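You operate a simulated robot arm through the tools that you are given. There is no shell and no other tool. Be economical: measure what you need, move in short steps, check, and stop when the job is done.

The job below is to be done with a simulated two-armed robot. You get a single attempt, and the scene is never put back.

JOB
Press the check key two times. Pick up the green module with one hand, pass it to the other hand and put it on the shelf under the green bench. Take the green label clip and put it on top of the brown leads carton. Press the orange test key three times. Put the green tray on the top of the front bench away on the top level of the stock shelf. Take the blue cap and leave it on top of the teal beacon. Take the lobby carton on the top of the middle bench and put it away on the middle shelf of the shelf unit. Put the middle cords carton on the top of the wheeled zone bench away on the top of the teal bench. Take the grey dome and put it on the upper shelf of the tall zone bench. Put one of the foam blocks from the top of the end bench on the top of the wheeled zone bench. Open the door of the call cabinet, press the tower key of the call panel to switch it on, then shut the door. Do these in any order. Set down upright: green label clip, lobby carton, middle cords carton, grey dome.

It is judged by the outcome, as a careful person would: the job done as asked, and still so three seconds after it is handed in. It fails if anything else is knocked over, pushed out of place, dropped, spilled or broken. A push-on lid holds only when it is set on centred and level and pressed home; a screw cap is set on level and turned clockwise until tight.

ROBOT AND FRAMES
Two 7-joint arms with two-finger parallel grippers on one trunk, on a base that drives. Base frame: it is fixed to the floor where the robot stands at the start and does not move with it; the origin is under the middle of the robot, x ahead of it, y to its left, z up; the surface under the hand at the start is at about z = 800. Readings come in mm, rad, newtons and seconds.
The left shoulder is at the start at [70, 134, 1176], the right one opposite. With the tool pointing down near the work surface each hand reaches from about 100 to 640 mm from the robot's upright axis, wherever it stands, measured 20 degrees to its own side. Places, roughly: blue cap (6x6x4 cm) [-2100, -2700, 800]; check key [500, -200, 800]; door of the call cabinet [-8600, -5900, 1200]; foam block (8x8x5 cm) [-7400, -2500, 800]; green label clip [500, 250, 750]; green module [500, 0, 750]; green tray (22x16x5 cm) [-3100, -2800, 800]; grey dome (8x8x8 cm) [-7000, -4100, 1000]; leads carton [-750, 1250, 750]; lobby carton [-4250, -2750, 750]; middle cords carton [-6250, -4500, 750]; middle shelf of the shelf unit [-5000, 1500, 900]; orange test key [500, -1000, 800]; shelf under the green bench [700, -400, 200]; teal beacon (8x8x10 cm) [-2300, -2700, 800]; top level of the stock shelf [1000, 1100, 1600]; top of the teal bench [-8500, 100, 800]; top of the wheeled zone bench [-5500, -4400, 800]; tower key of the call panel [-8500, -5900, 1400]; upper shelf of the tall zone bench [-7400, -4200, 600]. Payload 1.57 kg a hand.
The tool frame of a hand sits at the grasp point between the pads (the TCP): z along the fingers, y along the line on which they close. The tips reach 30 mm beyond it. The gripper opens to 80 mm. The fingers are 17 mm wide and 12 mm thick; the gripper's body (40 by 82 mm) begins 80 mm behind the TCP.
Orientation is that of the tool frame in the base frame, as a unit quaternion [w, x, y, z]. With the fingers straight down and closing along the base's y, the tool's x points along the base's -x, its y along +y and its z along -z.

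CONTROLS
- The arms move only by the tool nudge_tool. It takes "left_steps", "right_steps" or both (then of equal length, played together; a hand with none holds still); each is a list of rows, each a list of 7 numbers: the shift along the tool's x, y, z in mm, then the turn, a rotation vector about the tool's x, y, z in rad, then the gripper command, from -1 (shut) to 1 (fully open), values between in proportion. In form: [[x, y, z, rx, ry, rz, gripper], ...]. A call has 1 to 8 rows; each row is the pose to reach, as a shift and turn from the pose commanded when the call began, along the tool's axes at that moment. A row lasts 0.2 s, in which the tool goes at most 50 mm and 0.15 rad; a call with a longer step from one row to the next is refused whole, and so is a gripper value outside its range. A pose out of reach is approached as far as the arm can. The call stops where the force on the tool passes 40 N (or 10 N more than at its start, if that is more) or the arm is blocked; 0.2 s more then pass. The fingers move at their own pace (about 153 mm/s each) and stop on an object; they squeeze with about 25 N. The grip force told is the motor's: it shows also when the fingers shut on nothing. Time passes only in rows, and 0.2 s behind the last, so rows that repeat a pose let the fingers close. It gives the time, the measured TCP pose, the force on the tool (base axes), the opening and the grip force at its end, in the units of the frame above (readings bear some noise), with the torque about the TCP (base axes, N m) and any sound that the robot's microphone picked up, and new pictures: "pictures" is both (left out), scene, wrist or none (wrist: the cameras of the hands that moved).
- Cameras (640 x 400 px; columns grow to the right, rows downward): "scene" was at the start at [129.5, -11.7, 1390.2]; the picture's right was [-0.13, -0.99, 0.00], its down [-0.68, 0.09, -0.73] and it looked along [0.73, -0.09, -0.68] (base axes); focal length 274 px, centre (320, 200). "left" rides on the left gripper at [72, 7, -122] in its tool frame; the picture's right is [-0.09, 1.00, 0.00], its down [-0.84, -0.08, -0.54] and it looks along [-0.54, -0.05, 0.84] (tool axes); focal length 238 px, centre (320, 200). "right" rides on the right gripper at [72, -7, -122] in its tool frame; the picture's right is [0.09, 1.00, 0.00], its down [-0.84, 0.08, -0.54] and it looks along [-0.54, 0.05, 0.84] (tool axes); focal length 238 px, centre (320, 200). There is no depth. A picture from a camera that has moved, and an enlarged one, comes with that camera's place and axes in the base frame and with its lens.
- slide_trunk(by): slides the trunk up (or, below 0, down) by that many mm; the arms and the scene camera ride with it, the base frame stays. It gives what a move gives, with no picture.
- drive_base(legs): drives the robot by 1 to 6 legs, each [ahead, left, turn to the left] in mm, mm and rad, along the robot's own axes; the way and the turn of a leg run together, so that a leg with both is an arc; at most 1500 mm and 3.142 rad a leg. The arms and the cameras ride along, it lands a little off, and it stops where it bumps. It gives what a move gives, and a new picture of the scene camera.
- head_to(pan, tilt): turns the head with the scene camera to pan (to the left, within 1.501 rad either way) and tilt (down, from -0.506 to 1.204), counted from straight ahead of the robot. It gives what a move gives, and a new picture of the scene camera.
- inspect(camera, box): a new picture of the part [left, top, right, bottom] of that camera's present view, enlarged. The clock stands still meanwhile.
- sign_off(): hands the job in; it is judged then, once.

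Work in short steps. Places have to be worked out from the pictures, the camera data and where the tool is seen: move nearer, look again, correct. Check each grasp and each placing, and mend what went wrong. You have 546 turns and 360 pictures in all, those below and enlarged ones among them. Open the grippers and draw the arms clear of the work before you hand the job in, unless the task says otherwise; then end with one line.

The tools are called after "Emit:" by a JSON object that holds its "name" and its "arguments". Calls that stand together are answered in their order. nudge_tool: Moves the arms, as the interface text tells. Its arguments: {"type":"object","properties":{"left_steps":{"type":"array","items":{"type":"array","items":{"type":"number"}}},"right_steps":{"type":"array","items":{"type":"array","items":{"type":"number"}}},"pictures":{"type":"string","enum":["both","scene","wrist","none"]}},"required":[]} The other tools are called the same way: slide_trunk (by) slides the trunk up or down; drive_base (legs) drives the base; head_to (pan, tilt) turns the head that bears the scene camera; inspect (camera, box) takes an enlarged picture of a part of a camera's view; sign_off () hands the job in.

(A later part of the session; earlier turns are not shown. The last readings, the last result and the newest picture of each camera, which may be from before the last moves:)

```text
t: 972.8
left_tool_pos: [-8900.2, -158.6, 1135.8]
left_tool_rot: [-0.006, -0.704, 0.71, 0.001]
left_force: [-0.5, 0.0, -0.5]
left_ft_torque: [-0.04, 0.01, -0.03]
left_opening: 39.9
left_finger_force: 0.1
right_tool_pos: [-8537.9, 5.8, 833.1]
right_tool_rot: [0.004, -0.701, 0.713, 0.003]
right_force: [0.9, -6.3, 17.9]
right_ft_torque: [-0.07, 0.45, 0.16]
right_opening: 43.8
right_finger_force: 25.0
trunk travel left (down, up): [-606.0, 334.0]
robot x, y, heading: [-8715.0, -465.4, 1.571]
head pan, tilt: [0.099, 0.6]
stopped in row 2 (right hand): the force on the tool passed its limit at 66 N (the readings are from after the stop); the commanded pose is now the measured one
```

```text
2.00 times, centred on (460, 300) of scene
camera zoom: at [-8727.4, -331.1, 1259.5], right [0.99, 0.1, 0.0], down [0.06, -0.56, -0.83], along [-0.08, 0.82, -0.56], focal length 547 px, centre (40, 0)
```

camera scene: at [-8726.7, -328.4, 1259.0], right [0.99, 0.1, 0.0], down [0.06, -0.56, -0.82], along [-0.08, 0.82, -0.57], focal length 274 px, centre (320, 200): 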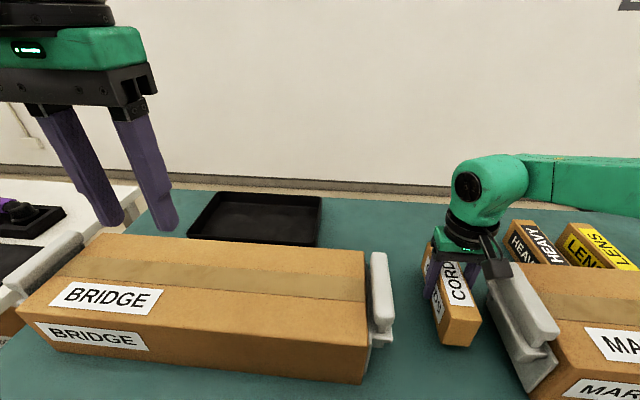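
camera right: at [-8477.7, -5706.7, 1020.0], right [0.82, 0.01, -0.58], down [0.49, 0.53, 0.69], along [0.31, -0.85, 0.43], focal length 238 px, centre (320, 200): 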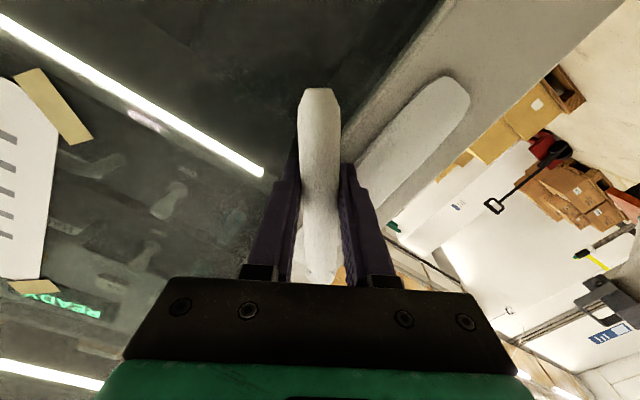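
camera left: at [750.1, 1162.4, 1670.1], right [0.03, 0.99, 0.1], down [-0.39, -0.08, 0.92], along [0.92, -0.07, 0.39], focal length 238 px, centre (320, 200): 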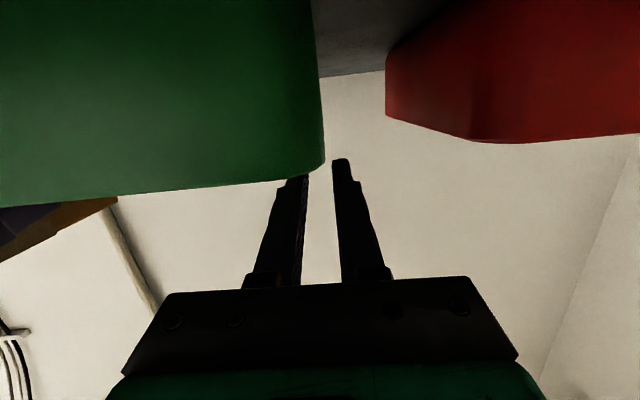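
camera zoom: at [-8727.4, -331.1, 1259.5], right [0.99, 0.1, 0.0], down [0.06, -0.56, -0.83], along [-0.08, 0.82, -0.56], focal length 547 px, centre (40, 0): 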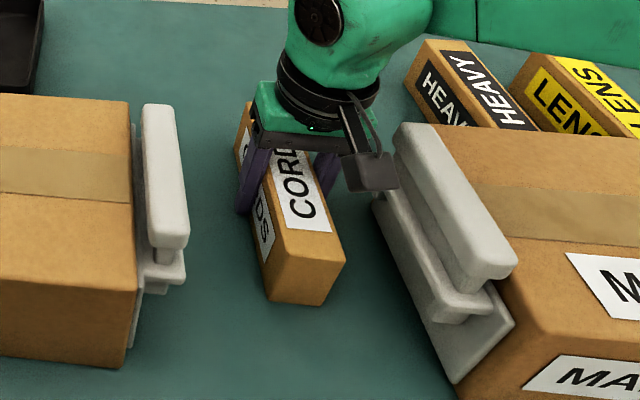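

It stands on the teal bench in the gap. I release gently and rise.

Emit:
{"name": "nudge_tool", "arguments": {"right_steps": [[0, 0, -1, 0, 0, 0, -1], [0, 0, -1, 0, 0, 0, 0.4], [0, 0, -1, 0, 0, 0, 0.4], [0, 0, -35, 0, 0, 0, 0.4], [0, 0, -80, 0, 0, 0, 0.4], [0, 0, -125, 0, 0, 0, 0.4], [20, 0, -170, 0, 0, 0, 0.4]], "pictures": "none"}}

Emit:
{"name": "inspect", "arguments": {"camera": "scene", "box": [340, 200, 580, 400]}}

```text
t: 974.4
left_tool_pos: [-8899.5, -158.2, 1136.1]
left_tool_rot: [-0.005, -0.704, 0.71, 0.001]
left_force: [-0.6, 0.9, 0.8]
left_ft_torque: [0.03, 0.01, 0.04]
left_opening: 39.9
left_finger_force: 0.0
right_tool_pos: [-8537.6, -16.4, 1001.2]
right_tool_rot: [0.004, -0.701, 0.713, 0.001]
right_force: [0.3, -0.8, 0.0]
right_ft_torque: [0.01, -0.01, 0.0]
right_opening: 56.0
right_finger_force: 0.0
trunk travel left (down, up): [-606.0, 334.0]
robot x, y, heading: [-8717.4, -464.6, 1.57]
head pan, tilt: [0.099, 0.6]
```

```text
2.00 times, centred on (460, 300) of scene
camera zoom: at [-8727.3, -330.9, 1259.2], right [0.99, 0.1, 0.0], down [0.06, -0.56, -0.83], along [-0.08, 0.82, -0.56], focal length 547 px, centre (40, 0)
```

zoom: 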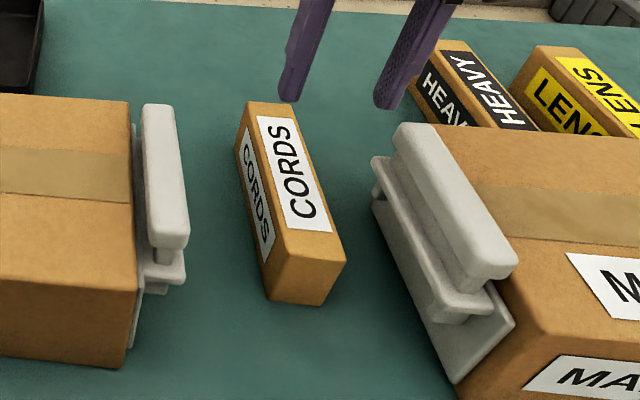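

Cords carton is placed. Now the foam block: back down the west lane and to the end bench's south side.

Emit:
{"name": "drive_base", "arguments": {"legs": [[-290, 0, 0], [0, -515, 0], [-1500, 0, 0], [-1000, 0, 0], [0, -640, 0]]}}

Emit:
{"name": "head_to", "arguments": {"pan": -0.15, "tilt": 0.6}}

```text
t: 994.1
left_tool_pos: [-7766.3, -2985.8, 1134.7]
left_tool_rot: [-0.007, -0.694, 0.72, 0.001]
left_force: [0.3, -0.3, -0.6]
left_ft_torque: [-0.03, 0.03, -0.01]
left_opening: 40.0
left_finger_force: 0.1
right_tool_pos: [-7400.1, -2853.2, 1000.5]
right_tool_rot: [0.003, -0.692, 0.722, 0.001]
right_force: [0.5, 0.2, 0.5]
right_ft_torque: [-0.05, 0.02, 0.01]
right_opening: 56.1
right_finger_force: 0.1
trunk travel left (down, up): [-606.0, 334.0]
robot x, y, heading: [-7589.7, -3297.1, 1.543]
head pan, tilt: [0.099, 0.6]
camera scene: at [-7598.6, -3161.7, 1259.0], right [1.0, 0.07, 0.0], down [0.04, -0.56, -0.82], along [-0.06, 0.82, -0.57], focal length 274 px, centre (320, 200)
```

scene: 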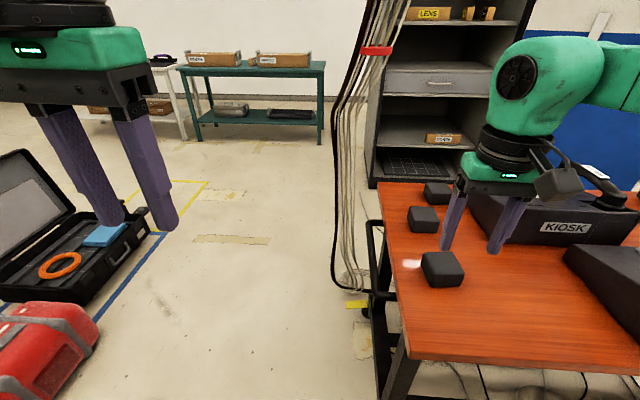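

```text
t: 994.9
left_tool_pos: [-7765.3, -2984.6, 1134.9]
left_tool_rot: [-0.007, -0.695, 0.719, 0.001]
left_force: [-0.1, 0.2, -0.1]
left_ft_torque: [0.0, 0.01, -0.01]
left_opening: 40.4
left_finger_force: 0.1
right_tool_pos: [-7399.4, -2853.3, 1000.4]
right_tool_rot: [0.004, -0.692, 0.722, 0.001]
right_force: [0.2, 1.0, 0.7]
right_ft_torque: [0.04, -0.02, 0.01]
right_opening: 55.9
right_finger_force: 0.0
trunk travel left (down, up): [-606.0, 334.0]
robot x, y, heading: [-7586.2, -3301.1, 1.545]
head pan, tilt: [-0.15, 0.6]
camera scene: at [-7576.5, -3162.8, 1259.0], right [0.98, -0.18, 0.0], down [-0.1, -0.56, -0.82], along [0.14, 0.81, -0.57], focal length 274 px, centre (320, 200)
```

scene: 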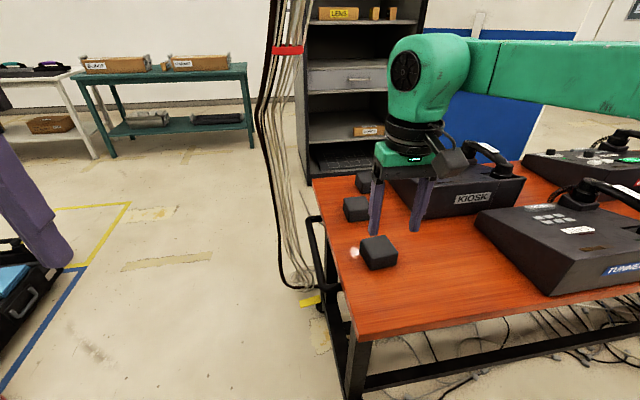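

Nearest foam block at (-7363, -2728), top about z 807. I move in and look from the wrist.

Emit:
{"name": "drive_base", "arguments": {"legs": [[90, -55, 0.025]]}}

Emit:
{"name": "nudge_tool", "arguments": {"right_steps": [[-15, 10, 30, 0, 0, 0, 1], [-25, 10, 65, 0, 0, 0, 1], [-30, 10, 95, 0, 0, 0, 1], [-30, 10, 95, 0, 0, 0, 1]], "pictures": "wrist"}}

```text
t: 996.1
left_tool_pos: [-7719.1, -2900.6, 1135.5]
left_tool_rot: [-0.006, -0.703, 0.711, 0.002]
left_force: [0.4, 0.3, 0.4]
left_ft_torque: [0.03, 0.02, 0.01]
left_opening: 39.8
left_finger_force: 0.1
right_tool_pos: [-7355.4, -2759.8, 1000.6]
right_tool_rot: [0.004, -0.701, 0.714, 0.002]
right_force: [0.4, -0.8, 0.1]
right_ft_torque: [-0.01, 0.04, -0.02]
right_opening: 55.8
right_finger_force: 0.1
trunk travel left (down, up): [-606.0, 334.0]
robot x, y, heading: [-7533.7, -3208.7, 1.568]
head pan, tilt: [-0.15, 0.6]
camera scene: at [-7524.5, -3073.9, 1259.1], right [0.99, -0.15, 0.0], down [-0.09, -0.56, -0.83], along [0.13, 0.82, -0.56], focal length 274 px, centre (320, 200)
```

scene: 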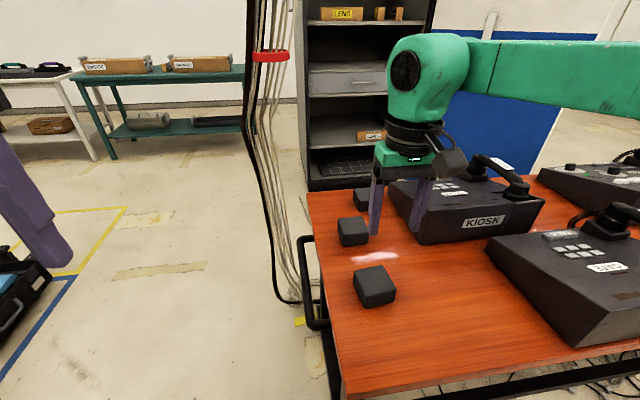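

```text
t: 997.1
left_tool_pos: [-7718.8, -2900.7, 1135.7]
left_tool_rot: [-0.006, -0.703, 0.711, 0.002]
left_force: [-0.3, -0.3, 0.7]
left_ft_torque: [0.04, -0.01, 0.01]
left_opening: 40.2
left_finger_force: 0.0
right_tool_pos: [-7365.7, -2729.4, 904.9]
right_tool_rot: [0.004, -0.701, 0.713, 0.001]
right_force: [0.0, -0.4, -0.7]
right_ft_torque: [0.01, -0.02, 0.03]
right_opening: 80.0
right_finger_force: 0.0
trunk travel left (down, up): [-606.0, 334.0]
robot x, y, heading: [-7534.9, -3212.7, 1.569]
head pan, tilt: [-0.15, 0.6]
camera right: at [-7361.0, -2800.8, 1025.6], right [-1.0, -0.07, 0.0], down [-0.06, 0.83, 0.55], along [-0.04, 0.55, -0.84], focal length 238 px, centre (320, 200)
```

right: 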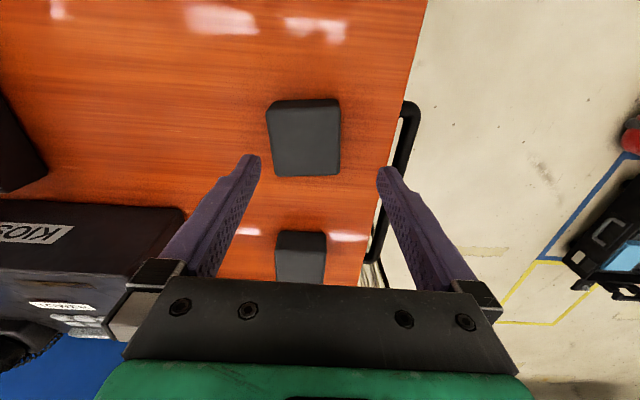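

The block is ~60 mm wide. I shift 12 mm, descend and grip it.

Emit:
{"name": "nudge_tool", "arguments": {"right_steps": [[-3, -7, 20, 0, 0, 0, 1], [-3, -12, 50, 0, 0, 0, 1], [-3, -12, 80, 0, 0, 0, 1], [-3, -12, 106, 0, 0, 0, 1], [-3, -12, 106, 0, 0, 0, -1], [-3, -12, 106, 0, 0, 0, -1], [-3, -12, 106, 0, 0, 0, -1]], "pictures": "none"}}

Emit:
{"name": "nudge_tool", "arguments": {"right_steps": [[0, 0, -40, 0, 0, 0, -1], [0, 0, -85, 0, 0, 0, -1], [0, 0, -130, 0, 0, 0, -1], [30, 0, -170, 0, 0, 0, -1], [60, 0, -200, 0, 0, 0, -1]], "pictures": "wrist"}}

```text
t: 998.7
left_tool_pos: [-7717.0, -2901.6, 1134.7]
left_tool_rot: [-0.006, -0.703, 0.711, 0.002]
left_force: [0.5, 0.8, 0.0]
left_ft_torque: [0.02, 0.02, -0.05]
left_opening: 39.9
left_finger_force: 0.0
right_tool_pos: [-7351.8, -2722.9, 800.5]
right_tool_rot: [0.004, -0.7, 0.714, 0.002]
right_force: [3.1, 1.0, 5.8]
right_ft_torque: [-0.12, -0.13, 0.06]
right_opening: 71.5
right_finger_force: 25.5
trunk travel left (down, up): [-606.0, 334.0]
robot x, y, heading: [-7533.2, -3210.7, 1.566]
head pan, tilt: [-0.15, 0.6]
```

```text
t: 999.9
left_tool_pos: [-7718.1, -2901.8, 1135.4]
left_tool_rot: [-0.006, -0.703, 0.711, 0.002]
left_force: [0.0, 0.1, 0.8]
left_ft_torque: [-0.01, -0.01, 0.01]
left_opening: 40.0
left_finger_force: 0.1
right_tool_pos: [-7352.6, -2789.6, 1001.4]
right_tool_rot: [0.004, -0.7, 0.714, 0.001]
right_force: [-0.1, 0.5, 0.5]
right_ft_torque: [-0.01, 0.01, 0.01]
right_opening: 71.3
right_finger_force: 24.8
trunk travel left (down, up): [-606.0, 334.0]
robot x, y, heading: [-7532.5, -3209.4, 1.567]
head pan, tilt: [-0.15, 0.6]
camera right: at [-7348.5, -2860.3, 1121.5], right [-1.0, -0.07, 0.0], down [-0.06, 0.83, 0.55], along [-0.04, 0.55, -0.84], focal length 238 px, centre (320, 200)
```

right: 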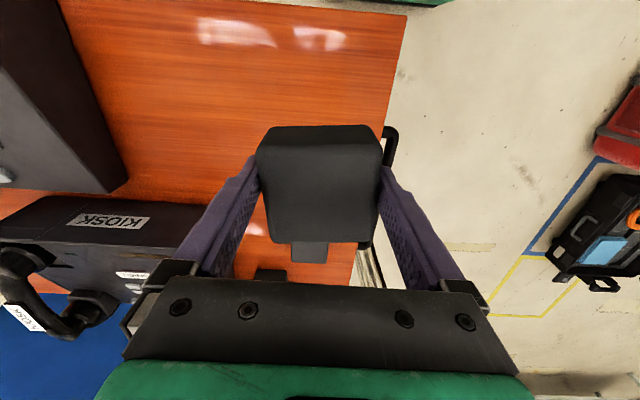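

Foam block held. A free strip was seen on the wheeled zone bench's north edge near (-5490, -4165); I drive there and face south.

Emit:
{"name": "drive_base", "arguments": {"legs": [[-290, 0, 0], [0, 0, -1.57], [1500, 0, 0], [690, 0, 0], [0, 0, -1.57]]}}

Emit:
{"name": "head_to", "arguments": {"pan": -0.1, "tilt": 0.55}}

```text
t: 1019.8
left_tool_pos: [-5163.1, -3794.4, 1135.8]
left_tool_rot: [0.0, 0.701, 0.713, 0.007]
left_force: [-0.5, 0.7, -1.2]
left_ft_torque: [0.01, -0.02, 0.0]
left_opening: 39.7
left_finger_force: 0.1
right_tool_pos: [-5524.2, -3919.3, 999.9]
right_tool_rot: [0.001, 0.703, 0.711, -0.003]
right_force: [-1.0, 0.0, -0.3]
right_ft_torque: [-0.01, 0.03, 0.02]
right_opening: 69.9
right_finger_force: 25.2
trunk travel left (down, up): [-606.0, 334.0]
robot x, y, heading: [-5357.2, -3487.1, -1.546]
head pan, tilt: [-0.15, 0.6]
camera scene: at [-5367.4, -3628.1, 1259.0], right [-0.99, 0.13, 0.0], down [0.07, 0.56, -0.82], along [-0.1, -0.82, -0.57], focal length 274 px, centre (320, 200)
```

scene: 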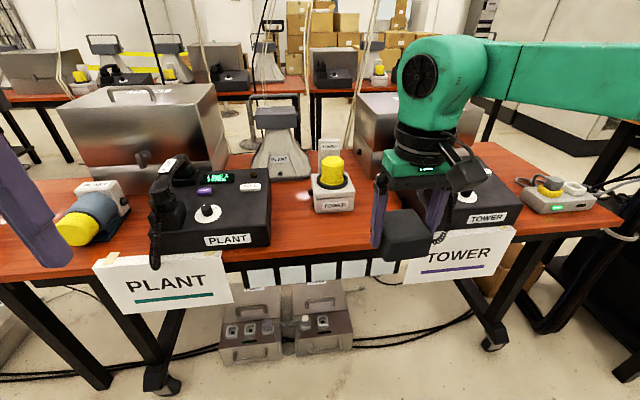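

```text
t: 1020.5
left_tool_pos: [-5163.3, -3793.5, 1135.7]
left_tool_rot: [0.001, 0.701, 0.713, 0.007]
left_force: [-0.2, -0.4, -0.4]
left_ft_torque: [-0.04, 0.0, -0.01]
left_opening: 40.2
left_finger_force: 0.0
right_tool_pos: [-5526.2, -3917.6, 999.9]
right_tool_rot: [0.001, 0.704, 0.71, -0.004]
right_force: [0.8, -0.1, -0.7]
right_ft_torque: [0.04, 0.01, 0.01]
right_opening: 69.6
right_finger_force: 25.4
trunk travel left (down, up): [-606.0, 334.0]
robot x, y, heading: [-5352.3, -3487.7, -1.547]
head pan, tilt: [-0.099, 0.55]
camera scene: at [-5363.1, -3630.0, 1263.5], right [-1.0, 0.07, 0.0], down [0.04, 0.52, -0.85], along [-0.06, -0.85, -0.52], focal length 274 px, centre (320, 200)
```

scene: 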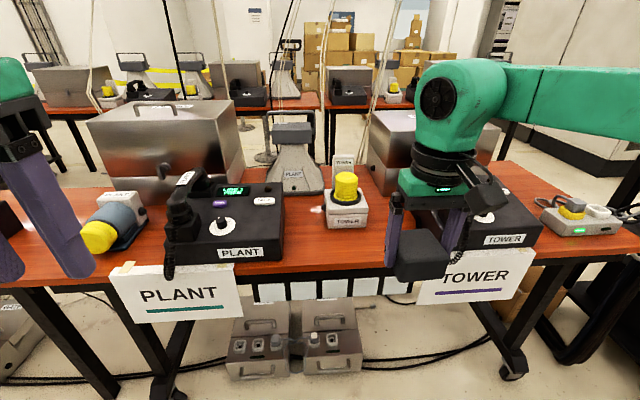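

Spot: about (-5510, -4195), free red surface in front of the yellow-capped box. I drive in and lower the foam there.

Emit:
{"name": "drive_base", "arguments": {"legs": [[245, 0, -0.02]]}}

Emit:
{"name": "nudge_tool", "arguments": {"right_steps": [[-15, 5, 40, 0, 0, 0, -1], [-30, 5, 80, 0, 0, 0, -1], [-35, 5, 120, 0, 0, 0, -1], [-35, 5, 150, 0, 0, 0, -1], [-35, 5, 170, 0, 0, 0, -1]], "pictures": "scene"}}

```text
t: 1022.3
left_tool_pos: [-5163.5, -4042.1, 1135.1]
left_tool_rot: [0.001, 0.706, 0.708, 0.006]
left_force: [-0.1, 0.3, -0.4]
left_ft_torque: [-0.02, 0.02, 0.0]
left_opening: 40.2
left_finger_force: 0.1
right_tool_pos: [-5526.6, -4160.8, 1001.0]
right_tool_rot: [0.001, 0.71, 0.705, -0.003]
right_force: [0.1, -0.4, -0.7]
right_ft_torque: [0.02, -0.03, 0.0]
right_opening: 69.5
right_finger_force: 24.9
trunk travel left (down, up): [-606.0, 334.0]
robot x, y, heading: [-5349.5, -3736.1, -1.563]
head pan, tilt: [-0.099, 0.55]
camera scene: at [-5360.9, -3875.2, 1263.6], right [-1.0, 0.09, 0.0], down [0.05, 0.52, -0.85], along [-0.08, -0.85, -0.52], focal length 274 px, centre (320, 200)
```

scene: 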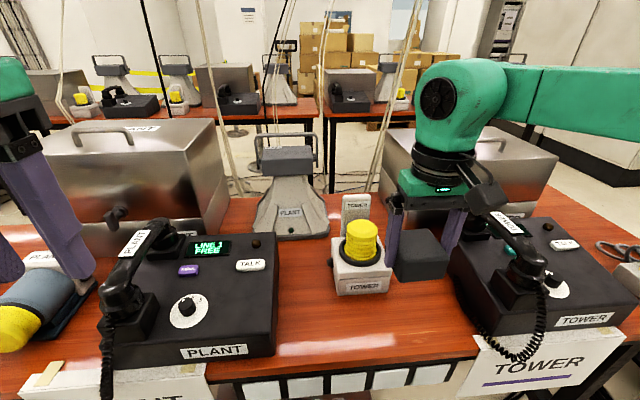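

```text
t: 1023.5
left_tool_pos: [-5163.7, -4042.6, 1133.7]
left_tool_rot: [0.001, 0.706, 0.708, 0.007]
left_force: [-0.2, 0.8, -0.4]
left_ft_torque: [0.0, 0.0, 0.01]
left_opening: 39.9
left_finger_force: 0.0
right_tool_pos: [-5521.7, -4197.4, 828.4]
right_tool_rot: [0.002, 0.709, 0.705, -0.004]
right_force: [-0.4, 1.0, 0.1]
right_ft_torque: [-0.02, 0.04, 0.01]
right_opening: 69.5
right_finger_force: 24.7
trunk travel left (down, up): [-606.0, 334.0]
robot x, y, heading: [-5346.4, -3732.5, -1.56]
head pan, tilt: [-0.099, 0.55]
camera scene: at [-5361.0, -3876.2, 1263.5], right [-1.0, 0.09, 0.0], down [0.05, 0.52, -0.85], along [-0.08, -0.85, -0.52], focal length 274 px, centre (320, 200)
```

scene: 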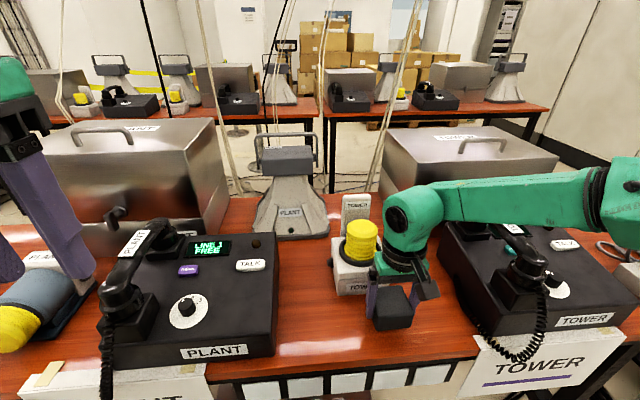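

Clear around. I lower the last ~28 mm and release.

Emit:
{"name": "nudge_tool", "arguments": {"right_steps": [[0, 0, 15, 0, 0, 0, -1], [0, 0, 23, 0, 0, 0, -1], [0, 0, 27, 0, 0, 0, -1], [0, 0, 30, 0, 0, 0, -1]], "pictures": "none"}}

Emit:
{"name": "nudge_tool", "arguments": {"right_steps": [[0, 0, -1, 0, 0, 0, 0.95], [0, 0, -1, 0, 0, 0, 0.95], [0, 0, -30, 0, 0, 0, 0.95], [0, 0, -75, 0, 0, 0, 0.95], [0, 0, -120, 0, 0, 0, 0.95], [20, 0, -165, 0, 0, 0, 0.5]], "pictures": "scene"}}

```text
t: 1024.5
left_tool_pos: [-5163.2, -4042.8, 1135.9]
left_tool_rot: [0.001, 0.707, 0.708, 0.006]
left_force: [-0.4, 0.3, -0.2]
left_ft_torque: [0.04, 0.01, 0.01]
left_opening: 39.9
left_finger_force: 0.1
right_tool_pos: [-5523.9, -4196.7, 801.3]
right_tool_rot: [0.001, 0.71, 0.704, -0.004]
right_force: [-0.4, -0.6, 0.5]
right_ft_torque: [-0.02, 0.01, -0.02]
right_opening: 69.2
right_finger_force: 25.6
trunk travel left (down, up): [-606.0, 334.0]
robot x, y, heading: [-5350.0, -3735.5, -1.564]
head pan, tilt: [-0.099, 0.55]
```

```text
t: 1025.9
left_tool_pos: [-5162.2, -4040.6, 1136.1]
left_tool_rot: [0.002, 0.706, 0.708, 0.005]
left_force: [-0.8, 0.2, -0.5]
left_ft_torque: [-0.02, -0.01, 0.0]
left_opening: 39.9
left_finger_force: 0.0
right_tool_pos: [-5522.5, -4173.3, 966.8]
right_tool_rot: [0.002, 0.71, 0.705, -0.005]
right_force: [0.5, 0.1, -0.3]
right_ft_torque: [-0.01, 0.02, 0.0]
right_opening: 59.6
right_finger_force: 0.2
trunk travel left (down, up): [-606.0, 334.0]
robot x, y, heading: [-5351.7, -3735.3, -1.564]
head pan, tilt: [-0.099, 0.55]
camera scene: at [-5360.8, -3873.4, 1263.8], right [-1.0, 0.09, 0.0], down [0.05, 0.52, -0.85], along [-0.08, -0.85, -0.52], focal length 274 px, centre (320, 200)
```

scene: 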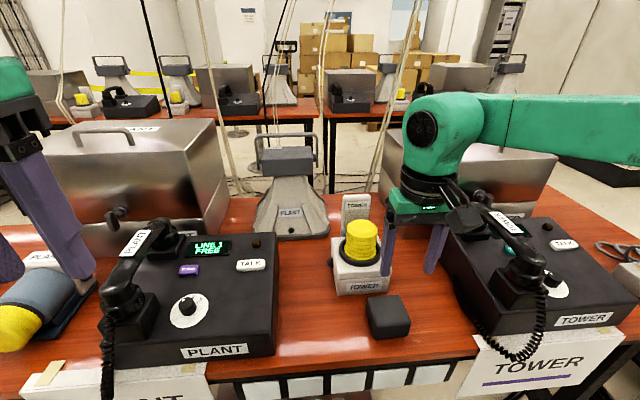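

The foam block lies on the wheeled zone bench. Last item: the grey dome on the tall (wood-top) zone bench. I back off and strafe west to it.

Emit:
{"name": "drive_base", "arguments": {"legs": [[-240, 0, 0], [0, -1440, 0]]}}

Emit:
{"name": "head_to", "arguments": {"pan": 0.0, "tilt": 0.6}}

```text
t: 1032.4
left_tool_pos: [-6253.7, -3818.0, 1134.3]
left_tool_rot: [0.0, 0.704, 0.71, 0.007]
left_force: [-0.1, -0.4, 0.9]
left_ft_torque: [0.0, -0.08, 0.03]
left_opening: 39.9
left_finger_force: 0.0
right_tool_pos: [-6602.7, -3952.4, 966.3]
right_tool_rot: [0.009, 0.703, 0.711, 0.006]
right_force: [26.2, -5.4, -0.6]
right_ft_torque: [-0.08, -0.5, 0.31]
right_opening: 36.1
right_finger_force: 0.0
trunk travel left (down, up): [-606.0, 334.0]
robot x, y, heading: [-6439.1, -3513.6, -1.552]
head pan, tilt: [-0.099, 0.55]
stopped in leg 2: the force on the tool passed its limit at 52 N (the readings are from after the stop); the commanded pose is now the measured one
camera scene: at [-6451.4, -3653.9, 1263.6], right [-1.0, 0.08, 0.0], down [0.04, 0.52, -0.85], along [-0.07, -0.85, -0.52], focal length 274 px, centre (320, 200)
```

scene: 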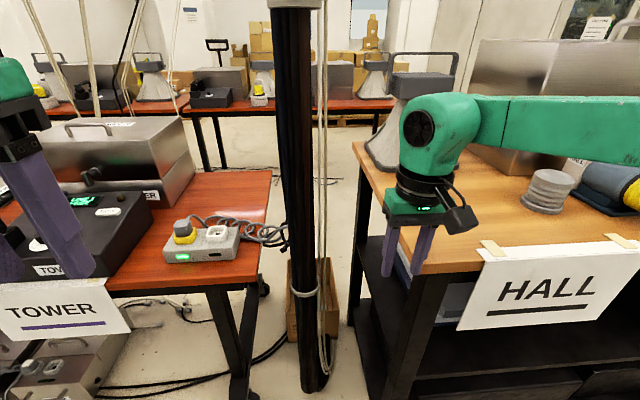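

```text
t: 1033.0
left_tool_pos: [-6248.5, -3819.6, 1134.2]
left_tool_rot: [-0.002, 0.704, 0.71, 0.004]
left_force: [-0.6, -0.2, -0.6]
left_ft_torque: [0.02, 0.03, 0.02]
left_opening: 40.1
left_finger_force: 0.0
right_tool_pos: [-6601.3, -3952.8, 966.3]
right_tool_rot: [0.004, 0.704, 0.71, 0.004]
right_force: [24.1, -6.5, 1.4]
right_ft_torque: [-0.14, -0.39, 0.32]
right_opening: 38.9
right_finger_force: 0.0
trunk travel left (down, up): [-606.0, 334.0]
robot x, y, heading: [-6445.4, -3508.6, -1.555]
head pan, tilt: [0.0, 0.6]
camera scene: at [-6437.0, -3653.3, 1258.8], right [-1.0, -0.02, 0.01], down [-0.01, 0.57, -0.82], along [0.01, -0.82, -0.57], focal length 274 px, centre (320, 200)
```

scene: 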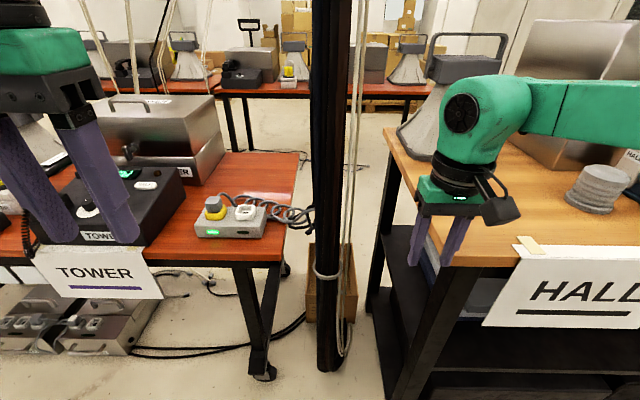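

The right hand touched the tall bench's edge (its top is at about hand height). I back off, raise the trunk, and then come over it.

Emit:
{"name": "drive_base", "arguments": {"legs": [[0, 60, 0]]}}

Emit:
{"name": "slide_trunk", "arguments": {"by": 230}}

Emit:
{"name": "drive_base", "arguments": {"legs": [[-60, 0, -0.015], [0, -420, 0]]}}

Emit:
{"name": "inspect", "arguments": {"camera": "scene", "box": [260, 100, 600, 400]}}

```text
t: 1034.0
left_tool_pos: [-6199.2, -3817.6, 1136.4]
left_tool_rot: [0.002, 0.704, 0.71, 0.008]
left_force: [-0.7, -0.4, -0.1]
left_ft_torque: [0.02, -0.01, -0.04]
left_opening: 39.7
left_finger_force: 0.1
right_tool_pos: [-6551.5, -3950.5, 964.1]
right_tool_rot: [0.005, 0.704, 0.71, 0.006]
right_force: [0.8, -0.1, 0.2]
right_ft_torque: [-0.03, 0.01, 0.01]
right_opening: 59.9
right_finger_force: 0.0
trunk travel left (down, up): [-606.0, 334.0]
robot x, y, heading: [-6386.2, -3511.0, -1.557]
head pan, tilt: [0.0, 0.6]
camera scene: at [-6389.3, -3650.8, 1259.0], right [-1.0, -0.02, 0.0], down [-0.01, 0.57, -0.82], along [0.01, -0.82, -0.57], focal length 274 px, centre (320, 200)
```

scene: 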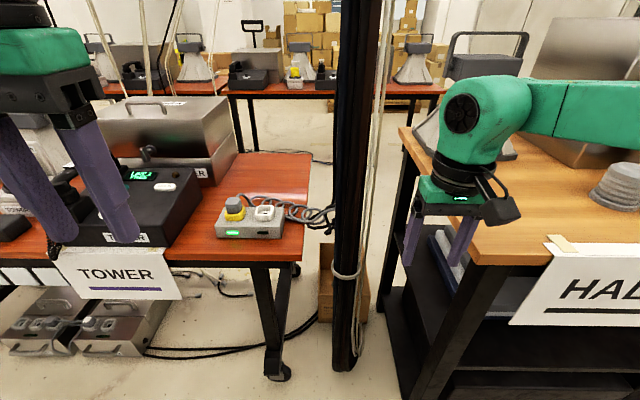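

```text
t: 1036.4
left_tool_pos: [-6195.4, -3818.2, 1365.3]
left_tool_rot: [0.001, 0.704, 0.711, 0.006]
left_force: [-0.1, 0.1, -0.1]
left_ft_torque: [0.0, 0.01, 0.02]
left_opening: 39.9
left_finger_force: 0.1
right_tool_pos: [-6549.5, -3950.8, 1194.4]
right_tool_rot: [0.005, 0.704, 0.71, 0.005]
right_force: [0.4, 0.7, -0.2]
right_ft_torque: [-0.02, 0.02, -0.01]
right_opening: 60.0
right_finger_force: 0.1
trunk travel left (down, up): [-836.0, 104.0]
robot x, y, heading: [-6384.7, -3511.1, -1.551]
head pan, tilt: [0.0, 0.6]
```

```text
t: 1039.6
left_tool_pos: [-6620.6, -3760.4, 1365.0]
left_tool_rot: [0.001, 0.709, 0.706, 0.005]
left_force: [-0.3, -0.1, 0.5]
left_ft_torque: [0.01, 0.01, -0.02]
left_opening: 40.4
left_finger_force: 0.0
right_tool_pos: [-6976.5, -3889.2, 1195.1]
right_tool_rot: [0.005, 0.71, 0.704, 0.005]
right_force: [0.0, -0.2, 0.5]
right_ft_torque: [0.0, 0.02, 0.01]
right_opening: 60.0
right_finger_force: 0.0
trunk travel left (down, up): [-836.0, 104.0]
robot x, y, heading: [-6805.3, -3455.4, -1.574]
head pan, tilt: [0.0, 0.6]
camera scene: at [-6808.5, -3591.5, 1489.0], right [-1.0, 0.0, 0.0], down [0.0, 0.56, -0.83], along [0.0, -0.83, -0.56], focal length 274 px, centre (320, 200)
```

scene: 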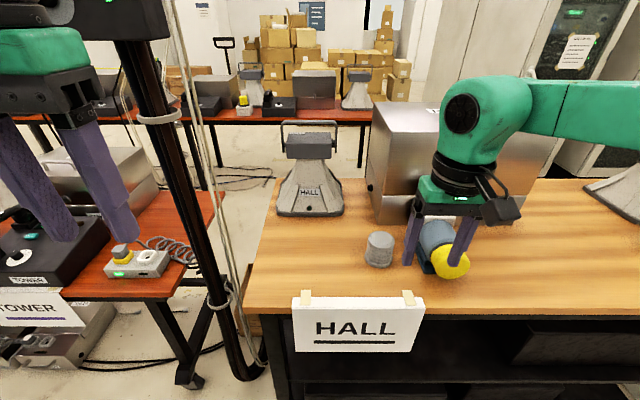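

```text
1.33 times, centred on (430, 250) of scene
camera zoom: at [-6808.5, -3591.5, 1489.0], right [-1.0, 0.0, 0.0], down [0.0, 0.56, -0.83], along [0.0, -0.83, -0.56], focal length 365 px, centre (173, 133)
```

zoom: 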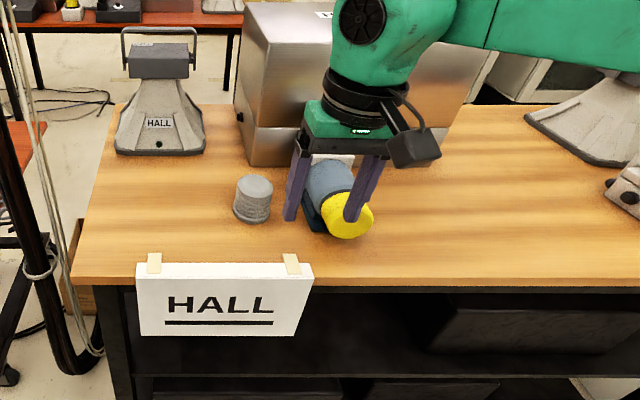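

Dome: base at (-6962, -4092, 951), about 75 mm across. For the shelf below I grip it with the hand pitched forward. I extend the right hand and pitch it.

Emit:
{"name": "nudge_tool", "arguments": {"right_steps": [[-30, 0, 0, 0, -0.1, 0, 1], [-60, 0, 0, 0, -0.22, 0, 1], [-85, 0, 0, 0, -0.35, 0, 1], [-85, 0, 0, 0, -0.48, 0, 1], [-85, 0, 0, 0, -0.61, 0, 1], [-85, 0, 0, 0, -0.74, 0, 1], [-85, 0, 0, 0, -0.87, 0, 1], [-85, 0, 0, 0, -0.96, 0, 1]], "pictures": "wrist"}}

```text
t: 1041.4
left_tool_pos: [-6622.5, -3762.3, 1366.1]
left_tool_rot: [0.002, 0.709, 0.705, 0.006]
left_force: [-0.3, 0.4, 0.2]
left_ft_torque: [0.02, 0.02, 0.01]
left_opening: 40.3
left_finger_force: 0.0
right_tool_pos: [-6978.4, -3974.8, 1195.4]
right_tool_rot: [0.33, 0.632, 0.622, -0.324]
right_force: [0.7, 0.2, 0.2]
right_ft_torque: [-0.04, 0.0, -0.05]
right_opening: 80.3
right_finger_force: 0.1
trunk travel left (down, up): [-836.0, 104.0]
robot x, y, heading: [-6808.9, -3453.4, -1.572]
head pan, tilt: [0.0, 0.6]
camera right: at [-6984.9, -3832.6, 1204.6], right [1.0, 0.05, -0.06], down [0.06, -0.04, 1.0], along [0.04, -1.0, -0.04], focal length 238 px, centre (320, 200)
```

right: 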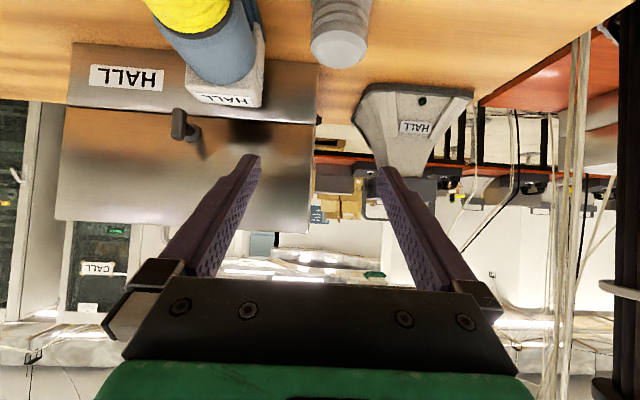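

Pitched well. I move to the approach point north-above the dome.

Emit:
{"name": "nudge_tool", "arguments": {"right_steps": [[20, 5, 18, 0, 0, 0, 1], [45, 10, 40, 0, 0, 0, 1], [70, 17, 65, 0, 0, 0, 1], [94, 17, 89, 0, 0, 0, 1], [94, 17, 89, 0, 0, 0, 1]], "pictures": "none"}}

Emit:
{"name": "drive_base", "arguments": {"legs": [[45, 0, 0]]}}

Emit:
{"name": "inspect", "arguments": {"camera": "right", "box": [160, 0, 480, 240]}}

```text
t: 1042.6
left_tool_pos: [-6623.7, -3760.3, 1364.4]
left_tool_rot: [0.001, 0.709, 0.705, 0.006]
left_force: [0.6, 0.2, -0.6]
left_ft_torque: [0.01, -0.02, 0.01]
left_opening: 40.0
left_finger_force: 0.1
right_tool_pos: [-6962.0, -3994.9, 1067.9]
right_tool_rot: [0.331, 0.631, 0.623, -0.323]
right_force: [0.1, 0.0, -0.6]
right_ft_torque: [0.0, 0.01, 0.0]
right_opening: 80.1
right_finger_force: 0.0
trunk travel left (down, up): [-836.0, 104.0]
robot x, y, heading: [-6811.9, -3454.5, -1.571]
head pan, tilt: [0.0, 0.6]
```

```text
t: 1043.5
left_tool_pos: [-6623.6, -3794.4, 1368.8]
left_tool_rot: [0.004, 0.709, 0.705, 0.005]
left_force: [-0.6, 0.5, 0.5]
left_ft_torque: [-0.06, -0.02, 0.0]
left_opening: 39.7
left_finger_force: 0.0
right_tool_pos: [-6959.8, -4030.5, 1072.9]
right_tool_rot: [0.332, 0.63, 0.622, -0.326]
right_force: [-0.6, 0.8, 0.0]
right_ft_torque: [-0.02, 0.04, 0.0]
right_opening: 80.0
right_finger_force: 0.0
trunk travel left (down, up): [-836.0, 104.0]
robot x, y, heading: [-6808.2, -3496.1, -1.567]
head pan, tilt: [0.0, 0.6]
camera scene: at [-6810.6, -3624.9, 1490.1], right [-1.0, 0.0, 0.0], down [0.0, 0.56, -0.83], along [0.0, -0.83, -0.56], focal length 274 px, centre (320, 200)
```

scene: 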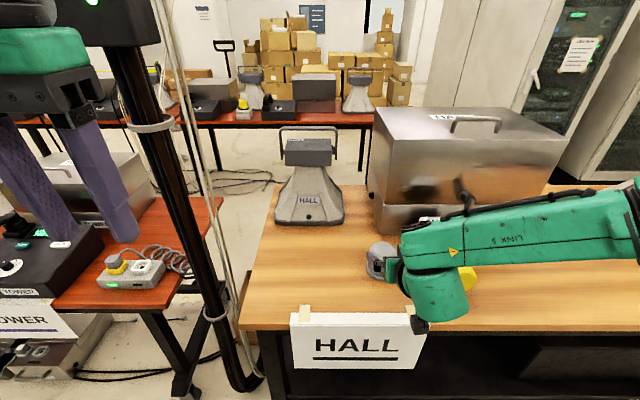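

```text
1.67 times, centred on (320, 120) of right
camera zoom: at [-6966.1, -3888.8, 1081.5], right [1.0, 0.05, -0.06], down [0.06, -0.03, 1.0], along [0.04, -1.0, -0.03], focal length 397 px, centre (320, 333)
```

zoom: 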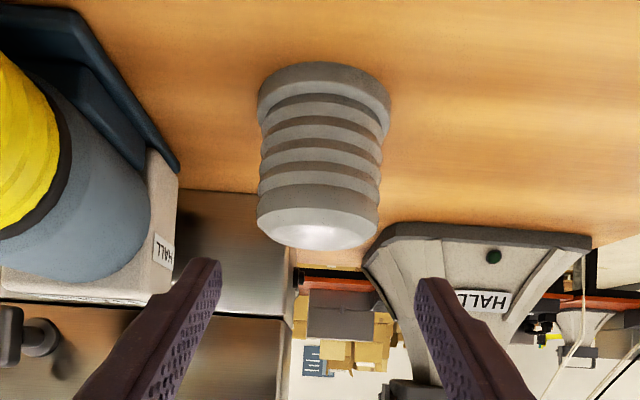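

The dome (~64 mm) is centred between the fingers. I advance around it and grip.

Emit:
{"name": "nudge_tool", "arguments": {"right_steps": [[8, 0, 30, 0, 0, 0, 1], [16, 0, 60, 0, 0, 0, 1], [24, 0, 90, 0, 0, 0, 1], [26, 0, 93, 0, 0, 0, 1], [26, 0, 93, 0, 0, 0, -1], [26, 0, 93, 0, 0, 0, -1], [26, 0, 93, 0, 0, 0, -1]], "pictures": "wrist"}}

```text
t: 1045.1
left_tool_pos: [-6622.6, -3805.9, 1366.2]
left_tool_rot: [0.001, 0.709, 0.705, 0.006]
left_force: [0.6, 0.0, -0.7]
left_ft_torque: [-0.05, -0.02, -0.02]
left_opening: 40.0
left_finger_force: 0.1
right_tool_pos: [-6969.8, -4086.2, 1009.5]
right_tool_rot: [0.329, 0.632, 0.623, -0.323]
right_force: [-0.4, -0.5, -0.2]
right_ft_torque: [0.02, 0.0, 0.0]
right_opening: 64.8
right_finger_force: 25.3
right hand out of reach, approached as far as the arm can: row 3, 4, 5, 6, 7
trunk travel left (down, up): [-836.0, 104.0]
robot x, y, heading: [-6811.0, -3495.2, -1.568]
head pan, tilt: [0.0, 0.6]
camera right: at [-6976.6, -3945.0, 1020.3], right [1.0, 0.05, -0.06], down [0.06, -0.04, 1.0], along [0.04, -1.0, -0.04], focal length 238 px, centre (320, 200)
```

right: 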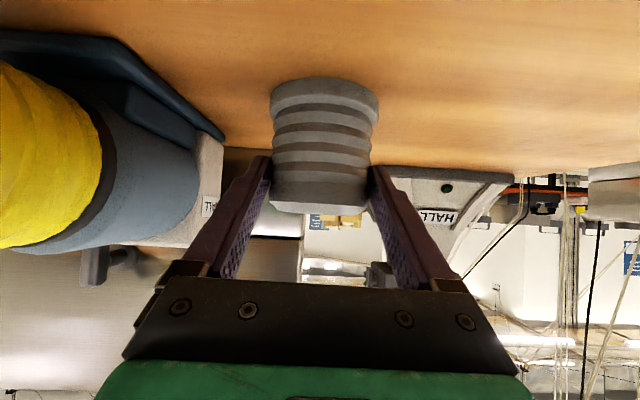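

Gripped at 65 mm. I lift, back out, move west past the sign, and lower the trunk to look at the shelf.

Emit:
{"name": "nudge_tool", "arguments": {"right_steps": [[-16, 0, -11, 0, 0, 0, -1], [-35, 0, -25, 0, 0, 0, -1], [-55, 0, -38, 0, 0, 0, -1], [-70, 0, -60, 0, 0, 0, -1]], "pictures": "none"}}

Emit:
{"name": "drive_base", "arguments": {"legs": [[-280, 0, 0], [0, -235, 0]]}}

Emit:
{"name": "slide_trunk", "arguments": {"by": -400}}

Emit:
{"name": "head_to", "arguments": {"pan": -0.25, "tilt": 0.35}}

```text
t: 1046.1
left_tool_pos: [-6622.6, -3803.4, 1366.1]
left_tool_rot: [0.002, 0.709, 0.705, 0.005]
left_force: [-0.7, 0.0, 0.5]
left_ft_torque: [-0.01, -0.01, -0.03]
left_opening: 40.2
left_finger_force: 0.0
right_tool_pos: [-6971.4, -4075.4, 1104.3]
right_tool_rot: [0.33, 0.632, 0.623, -0.323]
right_force: [-0.5, -0.1, -1.2]
right_ft_torque: [0.03, -0.02, 0.0]
right_opening: 64.4
right_finger_force: 24.9
trunk travel left (down, up): [-836.0, 104.0]
robot x, y, heading: [-6808.2, -3497.0, -1.571]
head pan, tilt: [0.0, 0.6]
```

```text
t: 1049.4
left_tool_pos: [-6855.1, -3523.6, 1364.3]
left_tool_rot: [0.0, 0.709, 0.706, 0.006]
left_force: [-0.3, 0.3, -0.4]
left_ft_torque: [0.0, 0.06, 0.0]
left_opening: 40.0
left_finger_force: 0.0
right_tool_pos: [-7204.8, -3793.4, 1103.9]
right_tool_rot: [0.329, 0.631, 0.623, -0.324]
right_force: [-0.1, 0.2, -0.6]
right_ft_torque: [0.05, -0.02, -0.02]
right_opening: 64.3
right_finger_force: 24.6
trunk travel left (down, up): [-836.0, 104.0]
robot x, y, heading: [-7045.5, -3216.0, -1.57]
head pan, tilt: [0.0, 0.6]
camera scene: at [-7041.9, -3353.6, 1489.0], right [-1.0, 0.0, 0.0], down [0.0, 0.57, -0.82], along [0.0, -0.82, -0.57], focal length 274 px, centre (320, 200)
```

scene: 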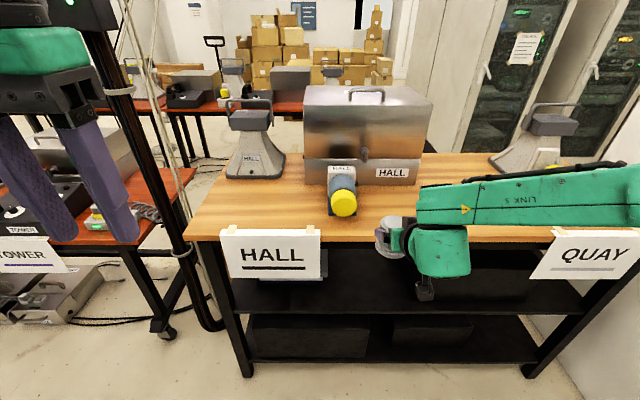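

```text
t: 1053.2
left_tool_pos: [-6858.1, -3522.1, 966.1]
left_tool_rot: [0.002, 0.709, 0.705, 0.006]
left_force: [-0.8, 0.6, 0.0]
left_ft_torque: [-0.03, 0.0, 0.01]
left_opening: 39.9
left_finger_force: 0.0
right_tool_pos: [-7207.3, -3793.0, 705.0]
right_tool_rot: [0.329, 0.632, 0.622, -0.324]
right_force: [-0.4, -0.1, -1.4]
right_ft_torque: [0.01, 0.01, 0.0]
right_opening: 64.3
right_finger_force: 25.4
trunk travel left (down, up): [-436.0, 504.0]
robot x, y, heading: [-7044.9, -3211.5, -1.568]
head pan, tilt: [0.0, 0.6]
```

```text
t: 1054.0
left_tool_pos: [-6857.8, -3522.6, 965.1]
left_tool_rot: [0.001, 0.709, 0.705, 0.006]
left_force: [0.1, -0.3, -0.1]
left_ft_torque: [0.0, -0.02, 0.03]
left_opening: 40.2
left_finger_force: 0.1
right_tool_pos: [-7207.0, -3793.1, 704.1]
right_tool_rot: [0.33, 0.632, 0.622, -0.324]
right_force: [0.4, 0.8, -0.2]
right_ft_torque: [-0.03, 0.0, -0.02]
right_opening: 64.1
right_finger_force: 24.9
trunk travel left (down, up): [-436.0, 504.0]
robot x, y, heading: [-7040.8, -3216.5, -1.571]
head pan, tilt: [-0.25, 0.351]
camera scene: at [-7068.5, -3355.3, 1111.7], right [-0.97, 0.24, 0.0], down [0.08, 0.33, -0.94], along [-0.23, -0.91, -0.34], focal length 274 px, centre (320, 200)
```

scene: 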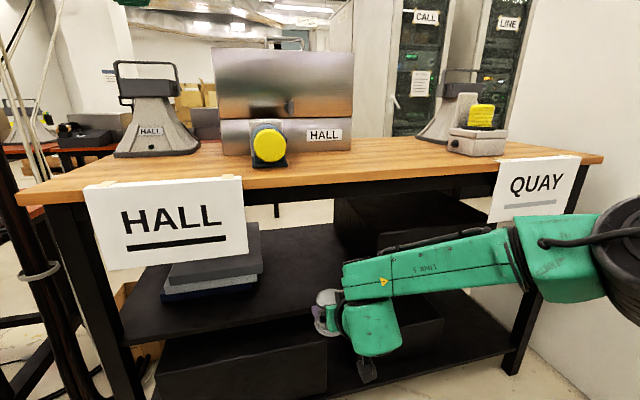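

Upper shelf is at about z 560; free spot near x -7207 between the folders and the black crate. I drive in 255 mm.

Emit:
{"name": "drive_base", "arguments": {"legs": [[255, 0, 0]]}}

Emit:
{"name": "inspect", "arguments": {"camera": "right", "box": [0, 0, 640, 400]}}

```text
t: 1055.8
left_tool_pos: [-6858.9, -3775.9, 964.3]
left_tool_rot: [0.0, 0.709, 0.705, 0.007]
left_force: [0.2, 0.0, 0.2]
left_ft_torque: [0.01, 0.02, 0.0]
left_opening: 40.0
left_finger_force: 0.2
right_tool_pos: [-7206.8, -4045.9, 703.1]
right_tool_rot: [0.329, 0.632, 0.623, -0.323]
right_force: [0.6, 0.8, -0.9]
right_ft_torque: [0.04, 0.01, -0.03]
right_opening: 64.5
right_finger_force: 25.1
trunk travel left (down, up): [-436.0, 504.0]
robot x, y, heading: [-7044.4, -3465.4, -1.573]
head pan, tilt: [-0.25, 0.351]
camera scene: at [-7068.3, -3608.9, 1111.6], right [-0.97, 0.25, 0.0], down [0.08, 0.33, -0.94], along [-0.23, -0.91, -0.34], focal length 274 px, centre (320, 200)
```

scene: 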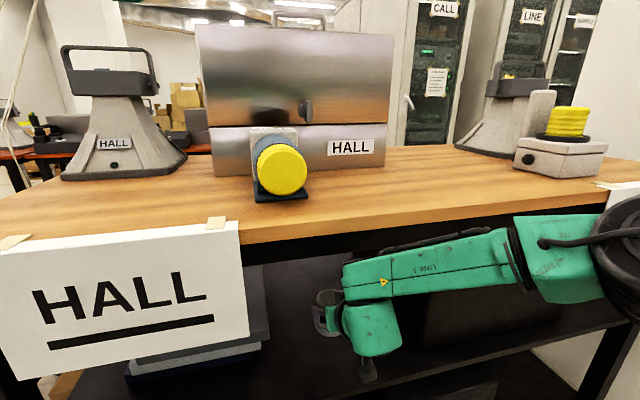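

```text
1.00 times, centred on (320, 200) of right (not enlarged: the box is as wide or as high as the picture)
camera zoom: at [-7213.3, -3904.6, 713.0], right [1.0, 0.05, -0.06], down [0.06, -0.04, 1.0], along [0.04, -1.0, -0.04], focal length 238 px, centre (320, 200)
```

zoom: 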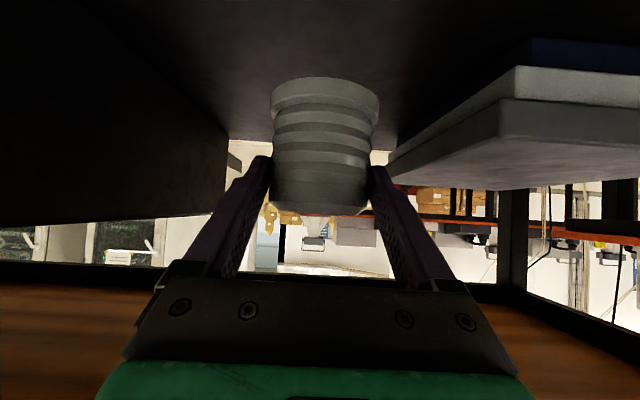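

Well centred between crate and folders. I lower with the trunk, then finely.

Emit:
{"name": "slide_trunk", "arguments": {"by": -62}}

Emit:
{"name": "nudge_tool", "arguments": {"right_steps": [[4, 0, 3, 0, 0, 0, -1], [8, 0, 6, 0, 0, 0, -1], [12, 0, 8.5, 0, 0, 0, -1], [16, 0, 11, 0, 0, 0, -1], [20, 0, 14, 0, 0, 0, -1], [24, 0, 17, 0, 0, 0, -1]], "pictures": "none"}}

```text
t: 1056.8
left_tool_pos: [-6858.4, -3775.6, 903.1]
left_tool_rot: [0.001, 0.709, 0.705, 0.005]
left_force: [-0.1, 0.1, 0.2]
left_ft_torque: [-0.03, 0.01, 0.02]
left_opening: 40.0
left_finger_force: 0.0
right_tool_pos: [-7206.6, -4045.9, 641.0]
right_tool_rot: [0.33, 0.632, 0.622, -0.324]
right_force: [0.6, 0.6, -0.8]
right_ft_torque: [0.04, -0.02, -0.02]
right_opening: 64.4
right_finger_force: 25.0
trunk travel left (down, up): [-374.0, 566.0]
robot x, y, heading: [-7043.1, -3467.1, -1.569]
head pan, tilt: [-0.25, 0.351]
```

```text
t: 1058.2
left_tool_pos: [-6857.8, -3775.2, 904.1]
left_tool_rot: [0.001, 0.709, 0.705, 0.005]
left_force: [-0.2, 1.3, 0.2]
left_ft_torque: [0.01, 0.03, 0.01]
left_opening: 39.9
left_finger_force: 0.1
right_tool_pos: [-7206.7, -4045.8, 612.6]
right_tool_rot: [0.33, 0.632, 0.623, -0.322]
right_force: [-0.1, 0.8, -0.1]
right_ft_torque: [0.04, 0.01, 0.01]
right_opening: 64.3
right_finger_force: 24.6
trunk travel left (down, up): [-374.0, 566.0]
robot x, y, heading: [-7042.3, -3468.7, -1.571]
head pan, tilt: [-0.25, 0.351]
```

No contact yet; continue in small steps.

Emit:
{"name": "nudge_tool", "arguments": {"right_steps": [[3, 0, 2, 0, 0, 0, -1], [6, 0, 4.2, 0, 0, 0, -1], [9, 0, 6.3, 0, 0, 0, -1], [12, 0, 8.4, 0, 0, 0, -1], [15, 0, 10.5, 0, 0, 0, -1], [18, 0, 12.6, 0, 0, 0, -1], [21, 0, 14.7, 0, 0, 0, -1]], "pictures": "wrist"}}

```text
t: 1059.8
left_tool_pos: [-6856.7, -3772.9, 905.4]
left_tool_rot: [0.003, 0.709, 0.705, 0.005]
left_force: [-0.2, -0.9, -0.2]
left_ft_torque: [0.0, -0.02, 0.0]
left_opening: 39.9
left_finger_force: 0.1
right_tool_pos: [-7206.2, -4044.3, 590.7]
right_tool_rot: [0.332, 0.63, 0.621, -0.326]
right_force: [-2.2, -1.1, 26.4]
right_ft_torque: [-0.64, 0.3, 0.08]
right_opening: 65.8
right_finger_force: 25.1
trunk travel left (down, up): [-374.0, 566.0]
robot x, y, heading: [-7038.2, -3465.3, -1.574]
head pan, tilt: [-0.25, 0.351]
camera right: at [-7212.2, -3902.4, 599.1], right [1.0, 0.04, -0.06], down [0.06, -0.03, 1.0], along [0.04, -1.0, -0.03], focal length 238 px, centre (320, 200)
```

right: 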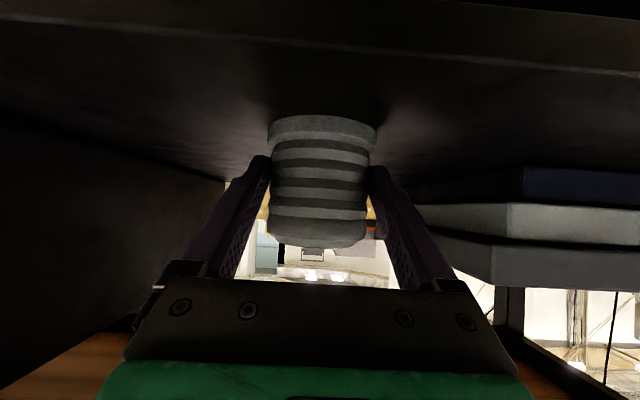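

Contact with 26 N: the dome stands on the shelf. I ease off, open and withdraw.

Emit:
{"name": "nudge_tool", "arguments": {"right_steps": [[-3, 0, -2, 0, 0, 0, -1], [-3, 0, -2, 0, 0, 0, 0.9], [-3, 0, -2, 0, 0, 0, 0.9], [-3, 0, -35, 0, 0, 0, 0.9], [-3, 0, -75, 0, 0, 0, 0.9], [-3, 0, -110, 0, 0, 0, 0.9]], "pictures": "wrist"}}

```text
t: 1061.2
left_tool_pos: [-6857.5, -3775.5, 903.5]
left_tool_rot: [0.001, 0.708, 0.706, 0.006]
left_force: [-0.1, 0.8, -0.5]
left_ft_torque: [-0.02, -0.01, 0.0]
left_opening: 40.0
left_finger_force: 0.1
right_tool_pos: [-7206.6, -3957.9, 652.1]
right_tool_rot: [0.33, 0.632, 0.623, -0.323]
right_force: [-0.8, 0.8, 0.0]
right_ft_torque: [0.04, 0.0, 0.0]
right_opening: 76.2
right_finger_force: 0.2
trunk travel left (down, up): [-374.0, 566.0]
robot x, y, heading: [-7042.0, -3466.0, -1.569]
head pan, tilt: [-0.25, 0.351]
camera right: at [-7212.8, -3815.6, 663.3], right [1.0, 0.04, -0.06], down [0.06, -0.04, 1.0], along [0.04, -1.0, -0.04], focal length 238 px, centre (320, 200)
```

right: 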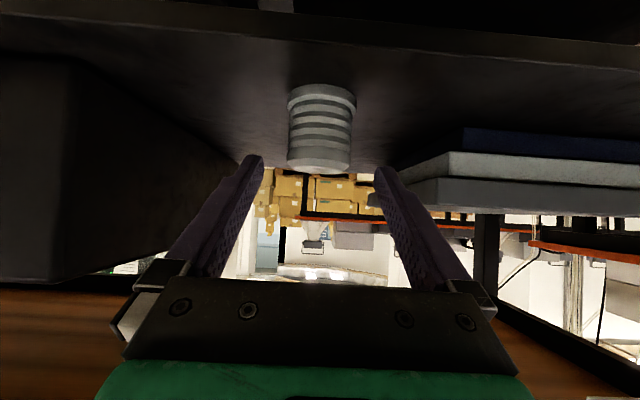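

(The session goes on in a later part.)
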